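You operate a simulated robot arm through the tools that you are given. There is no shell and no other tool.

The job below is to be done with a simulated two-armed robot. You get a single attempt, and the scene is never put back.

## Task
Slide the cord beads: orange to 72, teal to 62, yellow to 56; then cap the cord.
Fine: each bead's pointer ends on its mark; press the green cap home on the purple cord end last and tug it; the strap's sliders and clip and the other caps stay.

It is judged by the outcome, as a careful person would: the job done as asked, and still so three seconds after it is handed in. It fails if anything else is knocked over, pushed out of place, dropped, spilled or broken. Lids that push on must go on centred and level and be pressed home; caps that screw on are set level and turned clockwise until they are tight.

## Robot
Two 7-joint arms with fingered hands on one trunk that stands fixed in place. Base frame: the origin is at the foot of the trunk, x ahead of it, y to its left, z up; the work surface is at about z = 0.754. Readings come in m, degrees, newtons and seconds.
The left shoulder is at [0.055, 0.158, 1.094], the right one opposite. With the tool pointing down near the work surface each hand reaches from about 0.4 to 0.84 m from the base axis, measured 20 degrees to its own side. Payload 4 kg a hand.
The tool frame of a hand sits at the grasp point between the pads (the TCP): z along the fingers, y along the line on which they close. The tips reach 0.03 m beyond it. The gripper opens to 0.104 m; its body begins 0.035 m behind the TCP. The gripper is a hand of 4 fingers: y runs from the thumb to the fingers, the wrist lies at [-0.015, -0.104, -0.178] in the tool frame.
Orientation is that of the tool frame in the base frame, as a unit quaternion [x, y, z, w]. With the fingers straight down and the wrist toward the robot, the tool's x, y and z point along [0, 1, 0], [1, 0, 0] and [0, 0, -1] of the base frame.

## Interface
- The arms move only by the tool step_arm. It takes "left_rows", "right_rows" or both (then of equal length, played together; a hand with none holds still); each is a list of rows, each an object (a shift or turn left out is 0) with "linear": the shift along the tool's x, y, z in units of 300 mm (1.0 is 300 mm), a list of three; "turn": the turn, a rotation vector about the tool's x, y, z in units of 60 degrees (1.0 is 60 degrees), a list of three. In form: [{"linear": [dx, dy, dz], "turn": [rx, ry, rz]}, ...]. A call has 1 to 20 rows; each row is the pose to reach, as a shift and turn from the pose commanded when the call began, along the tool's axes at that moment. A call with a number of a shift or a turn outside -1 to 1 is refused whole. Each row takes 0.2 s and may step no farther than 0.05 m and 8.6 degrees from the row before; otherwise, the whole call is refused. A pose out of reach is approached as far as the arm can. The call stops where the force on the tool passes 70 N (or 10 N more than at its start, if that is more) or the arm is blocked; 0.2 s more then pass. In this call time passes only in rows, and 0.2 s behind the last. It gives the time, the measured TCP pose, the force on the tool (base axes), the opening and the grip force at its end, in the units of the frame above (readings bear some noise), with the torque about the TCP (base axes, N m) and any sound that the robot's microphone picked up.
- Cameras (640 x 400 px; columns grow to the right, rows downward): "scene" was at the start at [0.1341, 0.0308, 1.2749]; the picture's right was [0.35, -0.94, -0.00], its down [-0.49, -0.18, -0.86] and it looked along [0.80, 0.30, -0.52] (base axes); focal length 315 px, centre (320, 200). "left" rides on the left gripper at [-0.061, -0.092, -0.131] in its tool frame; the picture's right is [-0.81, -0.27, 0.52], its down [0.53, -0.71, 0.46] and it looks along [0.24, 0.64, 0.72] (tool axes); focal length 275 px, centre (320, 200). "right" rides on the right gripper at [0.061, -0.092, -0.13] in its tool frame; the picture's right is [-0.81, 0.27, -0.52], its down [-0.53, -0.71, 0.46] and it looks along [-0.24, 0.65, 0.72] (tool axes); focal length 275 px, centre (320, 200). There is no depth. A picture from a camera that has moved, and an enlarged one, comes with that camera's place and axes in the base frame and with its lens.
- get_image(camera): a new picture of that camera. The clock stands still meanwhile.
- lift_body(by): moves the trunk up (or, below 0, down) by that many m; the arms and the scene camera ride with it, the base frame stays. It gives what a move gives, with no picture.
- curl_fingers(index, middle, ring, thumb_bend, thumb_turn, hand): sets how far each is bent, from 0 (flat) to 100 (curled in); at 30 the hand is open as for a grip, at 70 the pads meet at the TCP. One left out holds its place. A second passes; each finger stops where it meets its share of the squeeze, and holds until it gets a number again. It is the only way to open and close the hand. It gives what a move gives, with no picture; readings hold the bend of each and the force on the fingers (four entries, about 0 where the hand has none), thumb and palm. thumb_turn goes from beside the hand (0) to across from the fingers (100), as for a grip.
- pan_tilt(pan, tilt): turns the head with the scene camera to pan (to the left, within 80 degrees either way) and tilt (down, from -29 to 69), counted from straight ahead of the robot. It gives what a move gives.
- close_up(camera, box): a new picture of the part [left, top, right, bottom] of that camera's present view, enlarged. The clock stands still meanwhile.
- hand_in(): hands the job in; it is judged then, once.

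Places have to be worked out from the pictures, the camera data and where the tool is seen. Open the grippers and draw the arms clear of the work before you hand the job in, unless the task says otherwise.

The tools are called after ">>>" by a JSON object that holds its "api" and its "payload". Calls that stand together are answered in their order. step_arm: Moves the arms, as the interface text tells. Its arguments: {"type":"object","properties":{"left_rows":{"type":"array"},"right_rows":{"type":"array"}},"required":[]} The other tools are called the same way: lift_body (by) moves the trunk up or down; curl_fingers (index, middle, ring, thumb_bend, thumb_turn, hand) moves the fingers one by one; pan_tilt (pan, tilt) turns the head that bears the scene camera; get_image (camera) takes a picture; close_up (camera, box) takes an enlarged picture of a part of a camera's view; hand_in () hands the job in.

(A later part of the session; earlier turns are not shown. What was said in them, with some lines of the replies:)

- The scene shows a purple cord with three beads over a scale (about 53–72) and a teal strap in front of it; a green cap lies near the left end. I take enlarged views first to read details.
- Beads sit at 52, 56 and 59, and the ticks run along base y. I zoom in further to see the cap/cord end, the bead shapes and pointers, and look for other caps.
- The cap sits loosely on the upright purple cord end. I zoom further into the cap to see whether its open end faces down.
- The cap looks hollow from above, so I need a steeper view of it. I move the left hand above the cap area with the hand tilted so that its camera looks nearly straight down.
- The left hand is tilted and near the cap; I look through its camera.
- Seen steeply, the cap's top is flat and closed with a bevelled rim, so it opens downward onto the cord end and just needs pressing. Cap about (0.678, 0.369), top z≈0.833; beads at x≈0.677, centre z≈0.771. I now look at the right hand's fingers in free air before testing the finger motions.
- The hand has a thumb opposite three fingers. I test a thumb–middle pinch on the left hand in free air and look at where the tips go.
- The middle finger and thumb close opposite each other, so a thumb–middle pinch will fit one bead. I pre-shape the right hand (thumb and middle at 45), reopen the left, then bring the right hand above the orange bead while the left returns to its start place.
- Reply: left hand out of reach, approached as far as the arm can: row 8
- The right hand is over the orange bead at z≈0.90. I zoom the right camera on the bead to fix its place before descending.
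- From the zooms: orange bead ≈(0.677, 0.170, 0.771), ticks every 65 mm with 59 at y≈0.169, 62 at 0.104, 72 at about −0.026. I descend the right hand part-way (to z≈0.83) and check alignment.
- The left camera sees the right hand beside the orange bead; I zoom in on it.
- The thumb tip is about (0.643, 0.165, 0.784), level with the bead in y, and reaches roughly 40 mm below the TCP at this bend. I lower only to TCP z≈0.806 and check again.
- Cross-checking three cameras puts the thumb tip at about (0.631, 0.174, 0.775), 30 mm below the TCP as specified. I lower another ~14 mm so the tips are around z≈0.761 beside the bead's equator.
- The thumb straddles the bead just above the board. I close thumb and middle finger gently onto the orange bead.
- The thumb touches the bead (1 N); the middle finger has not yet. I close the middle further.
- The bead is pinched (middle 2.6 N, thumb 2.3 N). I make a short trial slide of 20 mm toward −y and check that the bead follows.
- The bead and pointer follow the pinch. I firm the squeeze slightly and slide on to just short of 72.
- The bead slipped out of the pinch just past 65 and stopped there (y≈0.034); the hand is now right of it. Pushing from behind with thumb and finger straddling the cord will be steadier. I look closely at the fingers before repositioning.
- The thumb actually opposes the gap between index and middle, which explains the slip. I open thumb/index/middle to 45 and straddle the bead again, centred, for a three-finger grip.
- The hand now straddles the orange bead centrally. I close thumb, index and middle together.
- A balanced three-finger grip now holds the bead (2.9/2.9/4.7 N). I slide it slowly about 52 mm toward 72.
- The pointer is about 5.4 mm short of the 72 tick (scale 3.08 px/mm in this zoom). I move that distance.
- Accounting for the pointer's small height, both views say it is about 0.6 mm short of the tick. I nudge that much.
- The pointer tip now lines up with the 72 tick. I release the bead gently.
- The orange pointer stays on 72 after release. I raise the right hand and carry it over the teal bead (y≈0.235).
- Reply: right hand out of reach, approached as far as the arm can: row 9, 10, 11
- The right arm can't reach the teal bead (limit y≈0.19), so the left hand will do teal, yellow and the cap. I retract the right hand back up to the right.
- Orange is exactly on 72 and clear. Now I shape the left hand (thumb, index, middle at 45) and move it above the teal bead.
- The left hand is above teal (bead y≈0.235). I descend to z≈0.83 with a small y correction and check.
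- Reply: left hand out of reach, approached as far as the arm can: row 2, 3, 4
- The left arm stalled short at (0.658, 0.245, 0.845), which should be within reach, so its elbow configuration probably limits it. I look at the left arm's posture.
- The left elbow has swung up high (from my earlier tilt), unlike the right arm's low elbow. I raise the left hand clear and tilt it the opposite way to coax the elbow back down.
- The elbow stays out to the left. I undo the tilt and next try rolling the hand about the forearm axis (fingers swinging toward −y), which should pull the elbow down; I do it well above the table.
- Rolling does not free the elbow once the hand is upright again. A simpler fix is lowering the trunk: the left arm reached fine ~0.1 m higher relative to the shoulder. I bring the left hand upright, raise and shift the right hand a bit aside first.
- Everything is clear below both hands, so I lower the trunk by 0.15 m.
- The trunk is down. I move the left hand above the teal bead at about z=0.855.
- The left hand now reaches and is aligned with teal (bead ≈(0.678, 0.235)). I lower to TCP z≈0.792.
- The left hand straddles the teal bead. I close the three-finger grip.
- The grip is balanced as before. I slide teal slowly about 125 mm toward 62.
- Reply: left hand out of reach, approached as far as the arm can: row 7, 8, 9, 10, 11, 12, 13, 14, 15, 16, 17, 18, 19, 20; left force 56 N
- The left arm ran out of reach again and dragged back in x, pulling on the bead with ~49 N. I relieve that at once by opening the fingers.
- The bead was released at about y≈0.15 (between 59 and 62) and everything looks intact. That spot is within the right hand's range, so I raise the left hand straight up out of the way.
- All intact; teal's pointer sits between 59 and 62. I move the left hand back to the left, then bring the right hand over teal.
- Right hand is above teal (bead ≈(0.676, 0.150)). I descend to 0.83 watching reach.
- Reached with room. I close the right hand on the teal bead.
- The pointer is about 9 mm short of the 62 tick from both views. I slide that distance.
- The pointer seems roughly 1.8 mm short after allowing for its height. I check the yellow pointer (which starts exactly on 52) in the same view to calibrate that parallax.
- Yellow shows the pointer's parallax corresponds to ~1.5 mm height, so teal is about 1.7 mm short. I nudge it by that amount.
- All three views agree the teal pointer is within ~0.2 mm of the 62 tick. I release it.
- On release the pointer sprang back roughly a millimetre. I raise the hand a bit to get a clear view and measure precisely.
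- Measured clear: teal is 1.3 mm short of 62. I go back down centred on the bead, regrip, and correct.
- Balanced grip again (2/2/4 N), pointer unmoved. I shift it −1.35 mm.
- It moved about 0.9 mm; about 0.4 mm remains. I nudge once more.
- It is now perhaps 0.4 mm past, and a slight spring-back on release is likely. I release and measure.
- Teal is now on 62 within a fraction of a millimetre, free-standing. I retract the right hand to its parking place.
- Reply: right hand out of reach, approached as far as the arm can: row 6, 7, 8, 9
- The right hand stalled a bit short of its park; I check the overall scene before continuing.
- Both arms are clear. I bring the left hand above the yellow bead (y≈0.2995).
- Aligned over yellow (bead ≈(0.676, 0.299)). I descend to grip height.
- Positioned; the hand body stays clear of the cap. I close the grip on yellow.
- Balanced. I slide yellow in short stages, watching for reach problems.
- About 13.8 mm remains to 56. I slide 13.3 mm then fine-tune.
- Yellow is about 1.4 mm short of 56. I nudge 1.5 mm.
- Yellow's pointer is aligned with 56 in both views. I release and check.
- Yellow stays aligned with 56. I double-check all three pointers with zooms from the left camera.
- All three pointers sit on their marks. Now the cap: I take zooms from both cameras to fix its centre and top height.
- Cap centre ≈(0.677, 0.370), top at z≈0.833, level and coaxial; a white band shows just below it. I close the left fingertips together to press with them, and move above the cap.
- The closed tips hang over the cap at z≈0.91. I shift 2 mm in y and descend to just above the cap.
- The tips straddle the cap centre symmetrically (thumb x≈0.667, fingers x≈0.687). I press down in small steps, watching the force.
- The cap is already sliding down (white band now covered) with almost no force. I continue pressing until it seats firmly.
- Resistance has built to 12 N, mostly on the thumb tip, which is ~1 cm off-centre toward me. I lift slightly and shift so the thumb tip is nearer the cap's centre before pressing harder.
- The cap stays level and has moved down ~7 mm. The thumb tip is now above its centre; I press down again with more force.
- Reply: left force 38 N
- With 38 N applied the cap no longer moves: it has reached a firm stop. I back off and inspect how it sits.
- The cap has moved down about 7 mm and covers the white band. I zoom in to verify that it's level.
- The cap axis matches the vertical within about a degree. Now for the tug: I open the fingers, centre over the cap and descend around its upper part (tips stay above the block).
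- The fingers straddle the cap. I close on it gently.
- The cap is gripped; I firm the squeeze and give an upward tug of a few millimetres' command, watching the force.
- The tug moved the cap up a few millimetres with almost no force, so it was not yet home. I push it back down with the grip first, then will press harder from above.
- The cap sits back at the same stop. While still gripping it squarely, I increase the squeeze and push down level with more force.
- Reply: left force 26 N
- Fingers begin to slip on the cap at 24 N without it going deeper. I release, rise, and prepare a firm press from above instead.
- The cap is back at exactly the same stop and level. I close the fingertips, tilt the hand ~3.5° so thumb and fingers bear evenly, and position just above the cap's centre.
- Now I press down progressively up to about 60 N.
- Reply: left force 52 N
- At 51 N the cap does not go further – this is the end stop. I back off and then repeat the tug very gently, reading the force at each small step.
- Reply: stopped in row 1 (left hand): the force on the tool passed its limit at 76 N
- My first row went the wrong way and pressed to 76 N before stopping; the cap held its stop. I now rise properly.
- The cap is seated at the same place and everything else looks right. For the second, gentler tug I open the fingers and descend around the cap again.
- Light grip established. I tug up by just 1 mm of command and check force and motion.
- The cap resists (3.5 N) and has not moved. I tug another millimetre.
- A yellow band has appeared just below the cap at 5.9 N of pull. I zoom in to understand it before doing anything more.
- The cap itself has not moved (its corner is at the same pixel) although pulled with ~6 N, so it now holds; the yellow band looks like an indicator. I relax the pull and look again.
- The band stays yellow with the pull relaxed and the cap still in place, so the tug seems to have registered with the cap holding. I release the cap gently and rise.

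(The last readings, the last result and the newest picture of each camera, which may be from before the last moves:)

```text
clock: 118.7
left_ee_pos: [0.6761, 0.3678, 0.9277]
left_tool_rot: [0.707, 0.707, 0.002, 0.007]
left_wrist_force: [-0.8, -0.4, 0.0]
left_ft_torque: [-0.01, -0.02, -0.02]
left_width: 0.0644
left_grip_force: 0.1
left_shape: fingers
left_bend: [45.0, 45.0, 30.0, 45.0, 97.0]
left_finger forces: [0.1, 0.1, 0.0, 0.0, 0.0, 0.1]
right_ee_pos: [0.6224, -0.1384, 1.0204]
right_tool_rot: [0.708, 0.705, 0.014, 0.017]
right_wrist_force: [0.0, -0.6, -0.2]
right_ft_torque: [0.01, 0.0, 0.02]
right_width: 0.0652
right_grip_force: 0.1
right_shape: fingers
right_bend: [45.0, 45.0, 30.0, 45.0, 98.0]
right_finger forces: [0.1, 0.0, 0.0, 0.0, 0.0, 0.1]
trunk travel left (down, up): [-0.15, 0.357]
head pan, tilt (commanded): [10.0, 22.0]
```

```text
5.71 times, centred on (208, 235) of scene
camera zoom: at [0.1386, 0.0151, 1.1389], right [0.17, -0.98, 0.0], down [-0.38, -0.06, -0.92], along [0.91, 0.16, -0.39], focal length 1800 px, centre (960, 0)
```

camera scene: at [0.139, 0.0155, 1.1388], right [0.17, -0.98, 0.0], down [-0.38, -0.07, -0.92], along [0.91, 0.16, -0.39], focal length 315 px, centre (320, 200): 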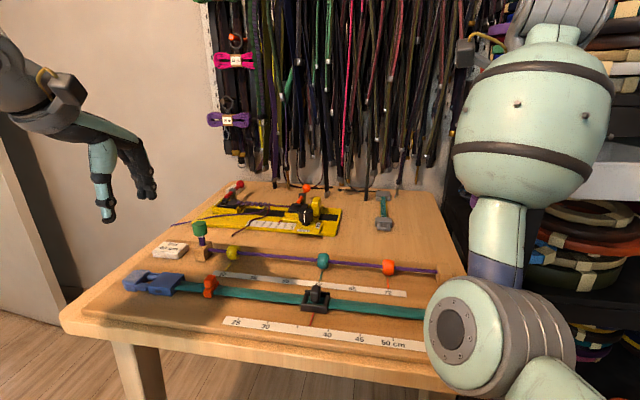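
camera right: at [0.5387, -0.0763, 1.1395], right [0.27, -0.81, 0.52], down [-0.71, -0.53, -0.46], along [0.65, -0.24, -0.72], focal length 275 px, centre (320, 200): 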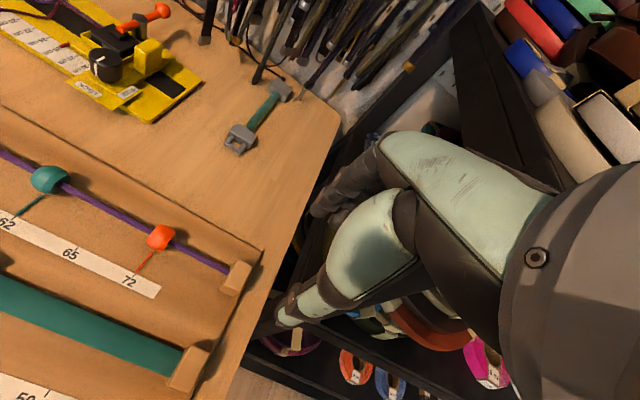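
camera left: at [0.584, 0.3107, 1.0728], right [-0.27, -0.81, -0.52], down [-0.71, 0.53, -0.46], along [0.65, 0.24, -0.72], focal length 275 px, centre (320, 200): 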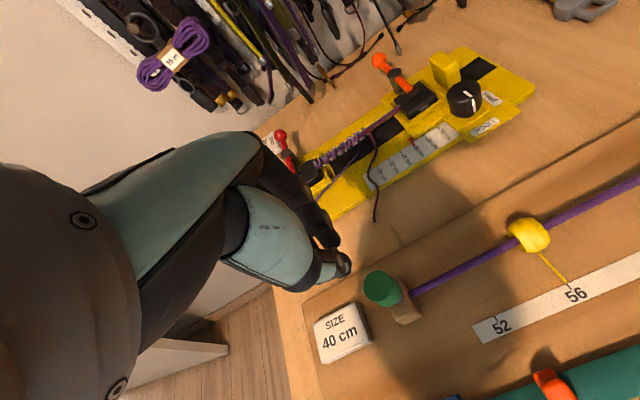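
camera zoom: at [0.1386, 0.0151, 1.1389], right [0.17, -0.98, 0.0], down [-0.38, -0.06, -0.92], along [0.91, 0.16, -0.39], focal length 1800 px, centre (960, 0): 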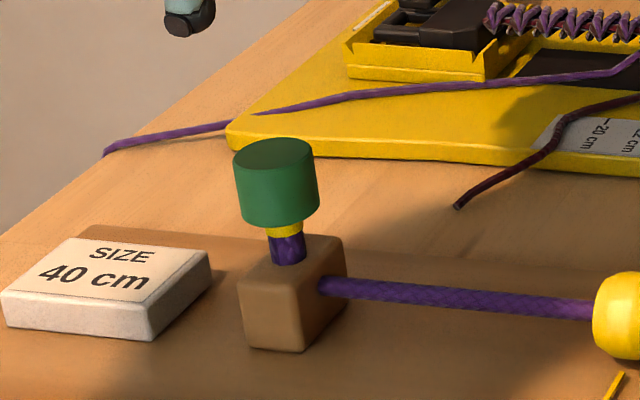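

The cap is exactly at its seated position, level, with a yellow collar now showing under it, and it held the tug. Now I clear the arms: raise the trunk back, open both hands and draw them away.

>>> {"api": "lift_body", "payload": {"by": 0.15}}

>>> {"api": "curl_fingers", "payload": {"hand": "left", "index": 30, "middle": 30, "ring": 30, "thumb_bend": 30}}

>>> {"api": "curl_fingers", "payload": {"hand": "right", "index": 30, "middle": 30, "ring": 30, "thumb_bend": 30}}

>>> {"api": "step_arm", "payload": {"left_rows": [{"linear": [0.02, -0.06, -0.02]}, {"linear": [0.05, -0.15, -0.03]}, {"linear": [0.08, -0.25, -0.03]}, {"linear": [0.11, -0.35, -0.03]}, {"linear": [0.14, -0.45, -0.03]}, {"linear": [0.17, -0.55, -0.03]}]}}

>>> {"api": "get_image", "payload": {"camera": "scene"}}

```text
clock: 120.4
left_ee_pos: [0.6775, 0.3688, 1.0756]
left_tool_rot: [0.706, 0.708, 0.003, 0.007]
left_wrist_force: [-0.4, -0.1, -0.1]
left_ft_torque: [-0.02, -0.01, 0.01]
left_width: 0.0643
left_grip_force: 0.1
left_shape: fingers
left_bend: [45.0, 45.0, 30.0, 45.0, 97.0]
left_finger forces: [0.1, 0.0, 0.0, 0.0, 0.0, 0.0]
right_ee_pos: [0.6236, -0.1382, 1.1701]
right_tool_rot: [0.709, 0.705, 0.015, 0.018]
right_wrist_force: [0.5, -0.3, -0.1]
right_ft_torque: [-0.01, 0.04, 0.01]
right_width: 0.0648
right_grip_force: 0.0
right_shape: fingers
right_bend: [45.0, 45.0, 30.0, 45.0, 98.0]
right_finger forces: [0.1, 0.0, 0.0, 0.0, 0.1, 0.0]
trunk travel left (down, up): [-0.3, 0.207]
head pan, tilt (commanded): [10.0, 22.0]
```

```text
clock: 121.4
left_ee_pos: [0.6785, 0.3683, 1.0768]
left_tool_rot: [0.707, 0.707, 0.003, 0.007]
left_wrist_force: [0.1, 0.4, 1.2]
left_ft_torque: [0.0, -0.05, 0.01]
left_width: 0.1025
left_grip_force: 0.1
left_shape: fingers
left_bend: [30.0, 30.0, 30.0, 30.0, 97.0]
left_finger forces: [0.1, 0.0, 0.0, 0.0, 0.0, 0.0]
right_ee_pos: [0.6237, -0.1371, 1.1705]
right_tool_rot: [0.708, 0.706, 0.015, 0.017]
right_wrist_force: [0.6, 1.3, -0.3]
right_ft_torque: [0.0, -0.04, 0.0]
right_width: 0.0651
right_grip_force: 0.1
right_shape: fingers
right_bend: [45.0, 45.0, 30.0, 45.0, 98.0]
right_finger forces: [0.0, 0.0, 0.1, 0.0, 0.0, 0.0]
trunk travel left (down, up): [-0.3, 0.207]
head pan, tilt (commanded): [10.0, 22.0]
```

```text
clock: 122.4
left_ee_pos: [0.6771, 0.3679, 1.0763]
left_tool_rot: [0.707, 0.707, 0.002, 0.007]
left_wrist_force: [-0.4, 0.5, -0.3]
left_ft_torque: [0.01, -0.01, -0.03]
left_width: 0.1025
left_grip_force: 0.1
left_shape: fingers
left_bend: [30.0, 30.0, 30.0, 30.0, 97.0]
left_finger forces: [0.0, 0.0, 0.1, 0.0, 0.0, 0.1]
right_ee_pos: [0.6252, -0.1396, 1.17]
right_tool_rot: [0.708, 0.706, 0.015, 0.017]
right_wrist_force: [0.6, 0.4, -1.2]
right_ft_torque: [0.04, -0.01, 0.03]
right_width: 0.1028
right_grip_force: 0.0
right_shape: fingers
right_bend: [30.0, 30.0, 30.0, 30.0, 98.0]
right_finger forces: [0.0, 0.0, 0.0, 0.0, 0.0, 0.0]
trunk travel left (down, up): [-0.3, 0.207]
head pan, tilt (commanded): [10.0, 22.0]
```

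```text
clock: 123.8
left_ee_pos: [0.5107, 0.4213, 1.0812]
left_tool_rot: [0.707, 0.707, 0.003, 0.007]
left_wrist_force: [0.4, 0.8, -0.1]
left_ft_torque: [-0.04, 0.03, -0.01]
left_width: 0.1027
left_grip_force: 0.1
left_shape: fingers
left_bend: [30.0, 30.0, 30.0, 30.0, 97.0]
left_finger forces: [0.1, 0.0, 0.0, 0.0, 0.0, 0.1]
right_ee_pos: [0.6223, -0.1362, 1.1695]
right_tool_rot: [0.708, 0.706, 0.015, 0.018]
right_wrist_force: [-0.1, 0.0, 0.2]
right_ft_torque: [-0.03, -0.04, 0.01]
right_width: 0.1029
right_grip_force: 0.0
right_shape: fingers
right_bend: [30.0, 30.0, 30.0, 30.0, 98.0]
right_finger forces: [0.1, 0.0, 0.0, 0.1, 0.1, 0.1]
trunk travel left (down, up): [-0.3, 0.207]
head pan, tilt (commanded): [10.0, 22.0]
```

```text
taken
camera scene: at [0.1398, 0.0164, 1.2884], right [0.17, -0.98, 0.0], down [-0.38, -0.07, -0.92], along [0.91, 0.16, -0.39], focal length 315 px, centre (320, 200)
```

scene: 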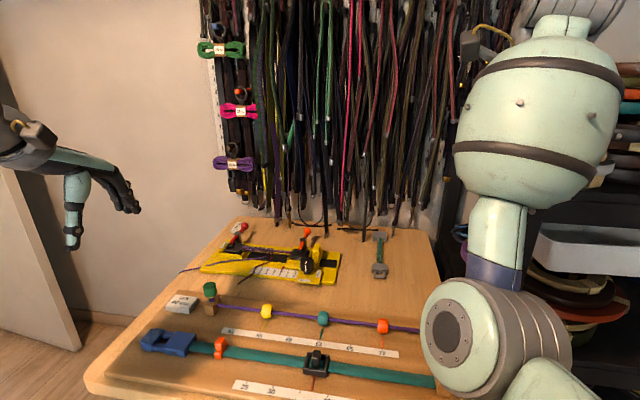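

Both arms are up and open. I tilt the head for a final check of the pointers, the cap, and the strap items.

>>> {"api": "pan_tilt", "payload": {"pan": 12, "tilt": 36}}

>>> {"api": "get_image", "payload": {"camera": "scene"}}

>>> {"api": "close_up", "payload": {"camera": "scene", "box": [180, 180, 420, 330]}}

>>> {"api": "get_image", "payload": {"camera": "left"}}

```text
clock: 124.6
left_ee_pos: [0.5126, 0.4187, 1.0819]
left_tool_rot: [0.708, 0.707, 0.002, 0.008]
left_wrist_force: [-0.2, -0.4, 0.1]
left_ft_torque: [-0.02, 0.0, -0.03]
left_width: 0.1028
left_grip_force: 0.1
left_shape: fingers
left_bend: [30.0, 30.0, 30.0, 30.0, 97.0]
left_finger forces: [0.0, 0.1, 0.1, 0.0, 0.0, 0.0]
right_ee_pos: [0.6235, -0.1382, 1.1684]
right_tool_rot: [0.708, 0.706, 0.015, 0.017]
right_wrist_force: [0.6, -0.8, -0.7]
right_ft_torque: [-0.01, -0.03, 0.01]
right_width: 0.1029
right_grip_force: 0.1
right_shape: fingers
right_bend: [30.0, 30.0, 30.0, 30.0, 98.0]
right_finger forces: [0.0, 0.0, 0.0, 0.0, 0.0, 0.1]
trunk travel left (down, up): [-0.3, 0.207]
head pan, tilt (commanded): [12.0, 36.0]
```

```text
taken
camera scene: at [0.1353, 0.0173, 1.2662], right [0.21, -0.98, 0.0], down [-0.59, -0.12, -0.8], along [0.78, 0.17, -0.6], focal length 315 px, centre (320, 200)
```

scene: 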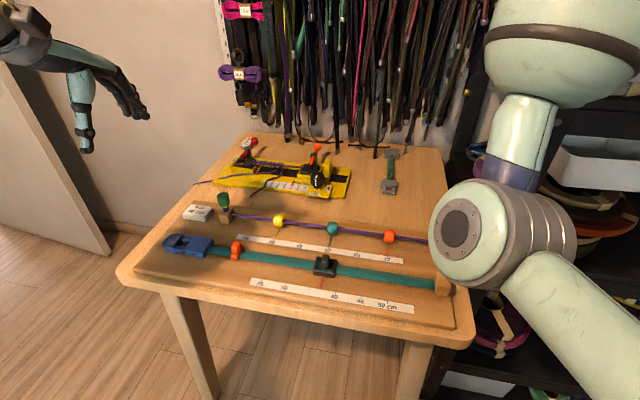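

```text
2.67 times, centred on (300, 255) of scene
camera zoom: at [0.1353, 0.0173, 1.2662], right [0.21, -0.98, 0.0], down [-0.59, -0.12, -0.8], along [0.78, 0.17, -0.6], focal length 840 px, centre (373, 53)
```

zoom: 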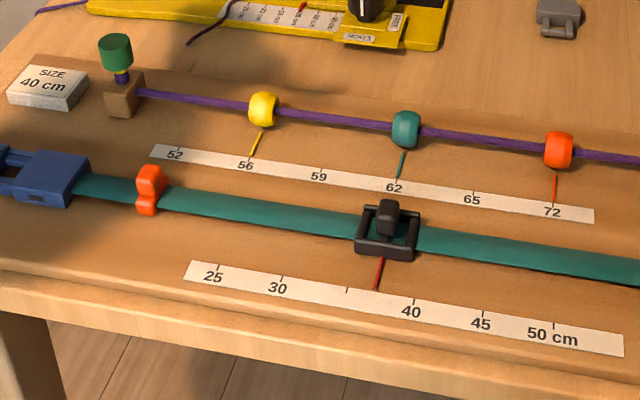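

```text
taken
camera left: at [0.4192, 0.3588, 1.2114], right [-0.27, -0.81, -0.52], down [-0.71, 0.53, -0.47], along [0.66, 0.24, -0.72], focal length 275 px, centre (320, 200)
```

left: 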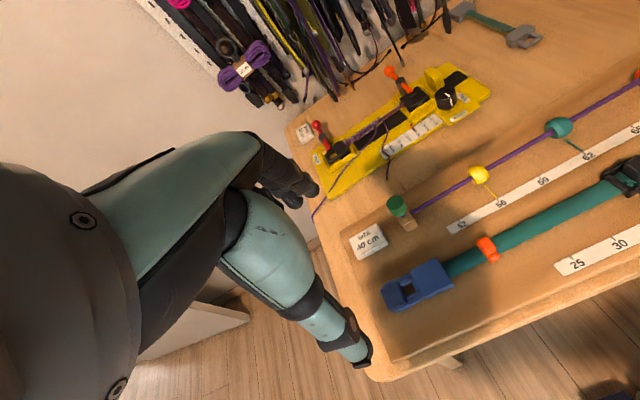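

The beads, strap and sliders look right. A last close look at the cap and collar.

>>> {"api": "close_up", "payload": {"camera": "scene", "box": [200, 180, 248, 230]}}

>>> {"api": "close_up", "payload": {"camera": "left", "box": [370, 180, 434, 240]}}

>>> {"api": "close_up", "payload": {"camera": "scene", "box": [255, 215, 415, 275]}}

```text
8.00 times, centred on (224, 205) of scene
camera zoom: at [0.1353, 0.0173, 1.2662], right [0.21, -0.98, 0.0], down [-0.59, -0.12, -0.8], along [0.78, 0.17, -0.6], focal length 2519 px, centre (1088, 160)
```

zoom: 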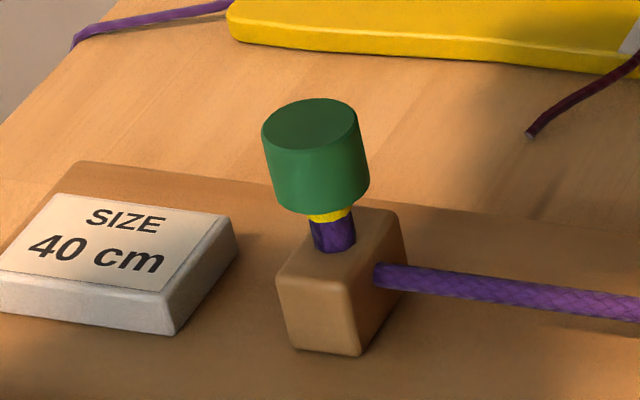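

```text
6.67 times, centred on (402, 210) of left
camera zoom: at [0.4192, 0.3588, 1.2114], right [-0.27, -0.81, -0.52], down [-0.71, 0.53, -0.47], along [0.66, 0.24, -0.72], focal length 1835 px, centre (-227, 133)
```

zoom: 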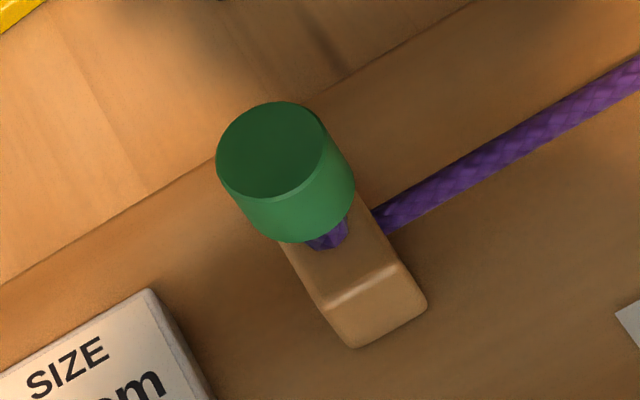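

```text
4.00 times, centred on (335, 245) of scene
camera zoom: at [0.1353, 0.0173, 1.2662], right [0.21, -0.98, 0.0], down [-0.59, -0.12, -0.8], along [0.78, 0.17, -0.6], focal length 1260 px, centre (260, 20)
```

zoom: 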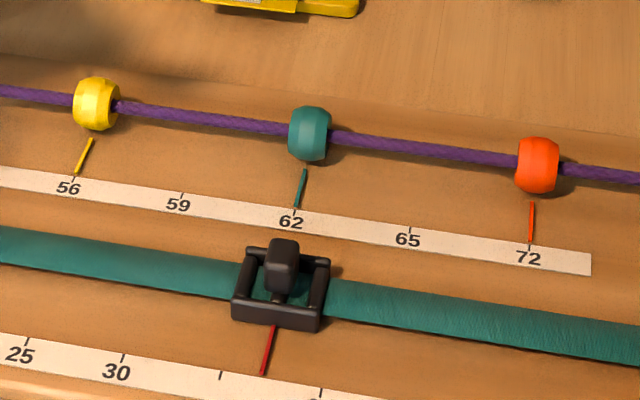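

All pointers are on 56, 62 and 72, the cap is seated level, and nothing else has moved. I draw the right hand a bit further back before handing in.

>>> {"api": "step_arm", "payload": {"right_rows": [{"linear": [-0.03, -0.06, -0.03]}, {"linear": [-0.06, -0.12, -0.05]}, {"linear": [-0.1, -0.2, -0.05]}, {"linear": [-0.13, -0.28, -0.05]}]}}

>>> {"api": "get_image", "payload": {"camera": "scene"}}

```text
clock: 125.6
left_ee_pos: [0.5121, 0.4192, 1.0808]
left_tool_rot: [0.707, 0.707, 0.004, 0.007]
left_wrist_force: [-0.3, 0.2, -0.2]
left_ft_torque: [-0.01, 0.0, 0.05]
left_width: 0.1027
left_grip_force: 0.1
left_shape: fingers
left_bend: [30.0, 30.0, 30.0, 30.0, 97.0]
left_finger forces: [0.0, 0.0, 0.1, 0.0, 0.0, 0.0]
right_ee_pos: [0.6181, -0.1964, 1.1677]
right_tool_rot: [0.706, 0.708, 0.009, 0.007]
right_wrist_force: [-0.2, -0.6, 0.7]
right_ft_torque: [-0.01, 0.02, -0.02]
right_width: 0.1028
right_grip_force: 0.1
right_shape: fingers
right_bend: [30.0, 30.0, 30.0, 30.0, 98.0]
right_finger forces: [0.0, 0.1, 0.0, 0.1, 0.0, 0.0]
right hand out of reach, approached as far as the arm can: row 1, 2, 3, 4
trunk travel left (down, up): [-0.3, 0.207]
head pan, tilt (commanded): [12.0, 36.0]
```

```text
taken
camera scene: at [0.1348, 0.017, 1.2662], right [0.21, -0.98, 0.0], down [-0.59, -0.12, -0.8], along [0.78, 0.17, -0.6], focal length 315 px, centre (320, 200)
```

scene: 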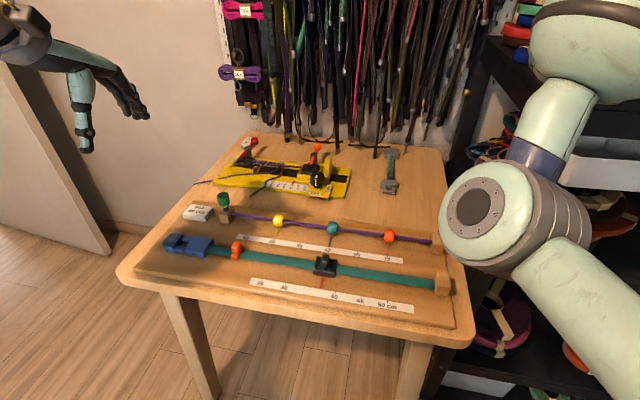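

Both arms are open and well clear of the work, with all pieces in their final places. I hand the job in.

>>> {"api": "hand_in", "payload": {}}

```text
The job is handed in.
```

I've handed the job in with the beads on their marks and the green cap pressed down on the cord end. I haven't had a verdict back.

- **Beads:** the pointers read orange 72, teal 62 and yellow 56. Each lined up to within a few tenths of a millimetre after I let go. While sliding teal with the left hand, the arm ran out of reach and pulled on the bead with about 49 N. I released it, finished with the right hand, and the cord and bead looked undamaged.
- **Cap:** my first tug lifted it about 4 mm, so it wasn't home. I pressed it again, with 51 N and then briefly 76 N because I sent one step the wrong way. It stopped at the same level position each time. A second tug of about 6 N held without the cap moving.
- **Yellow collar:** a yellow ring appeared under the cap during that second tug and stayed. The cap hadn't moved, so I took it as a sign the tug had registered, but I can't confirm what it means.
- **Rest of the bench:** the strap's sliders and clip and everything else looked unmoved in the final pictures. Both hands are open and the arms are raised clear. The trunk was lowered to extend reach and is back at its starting height.
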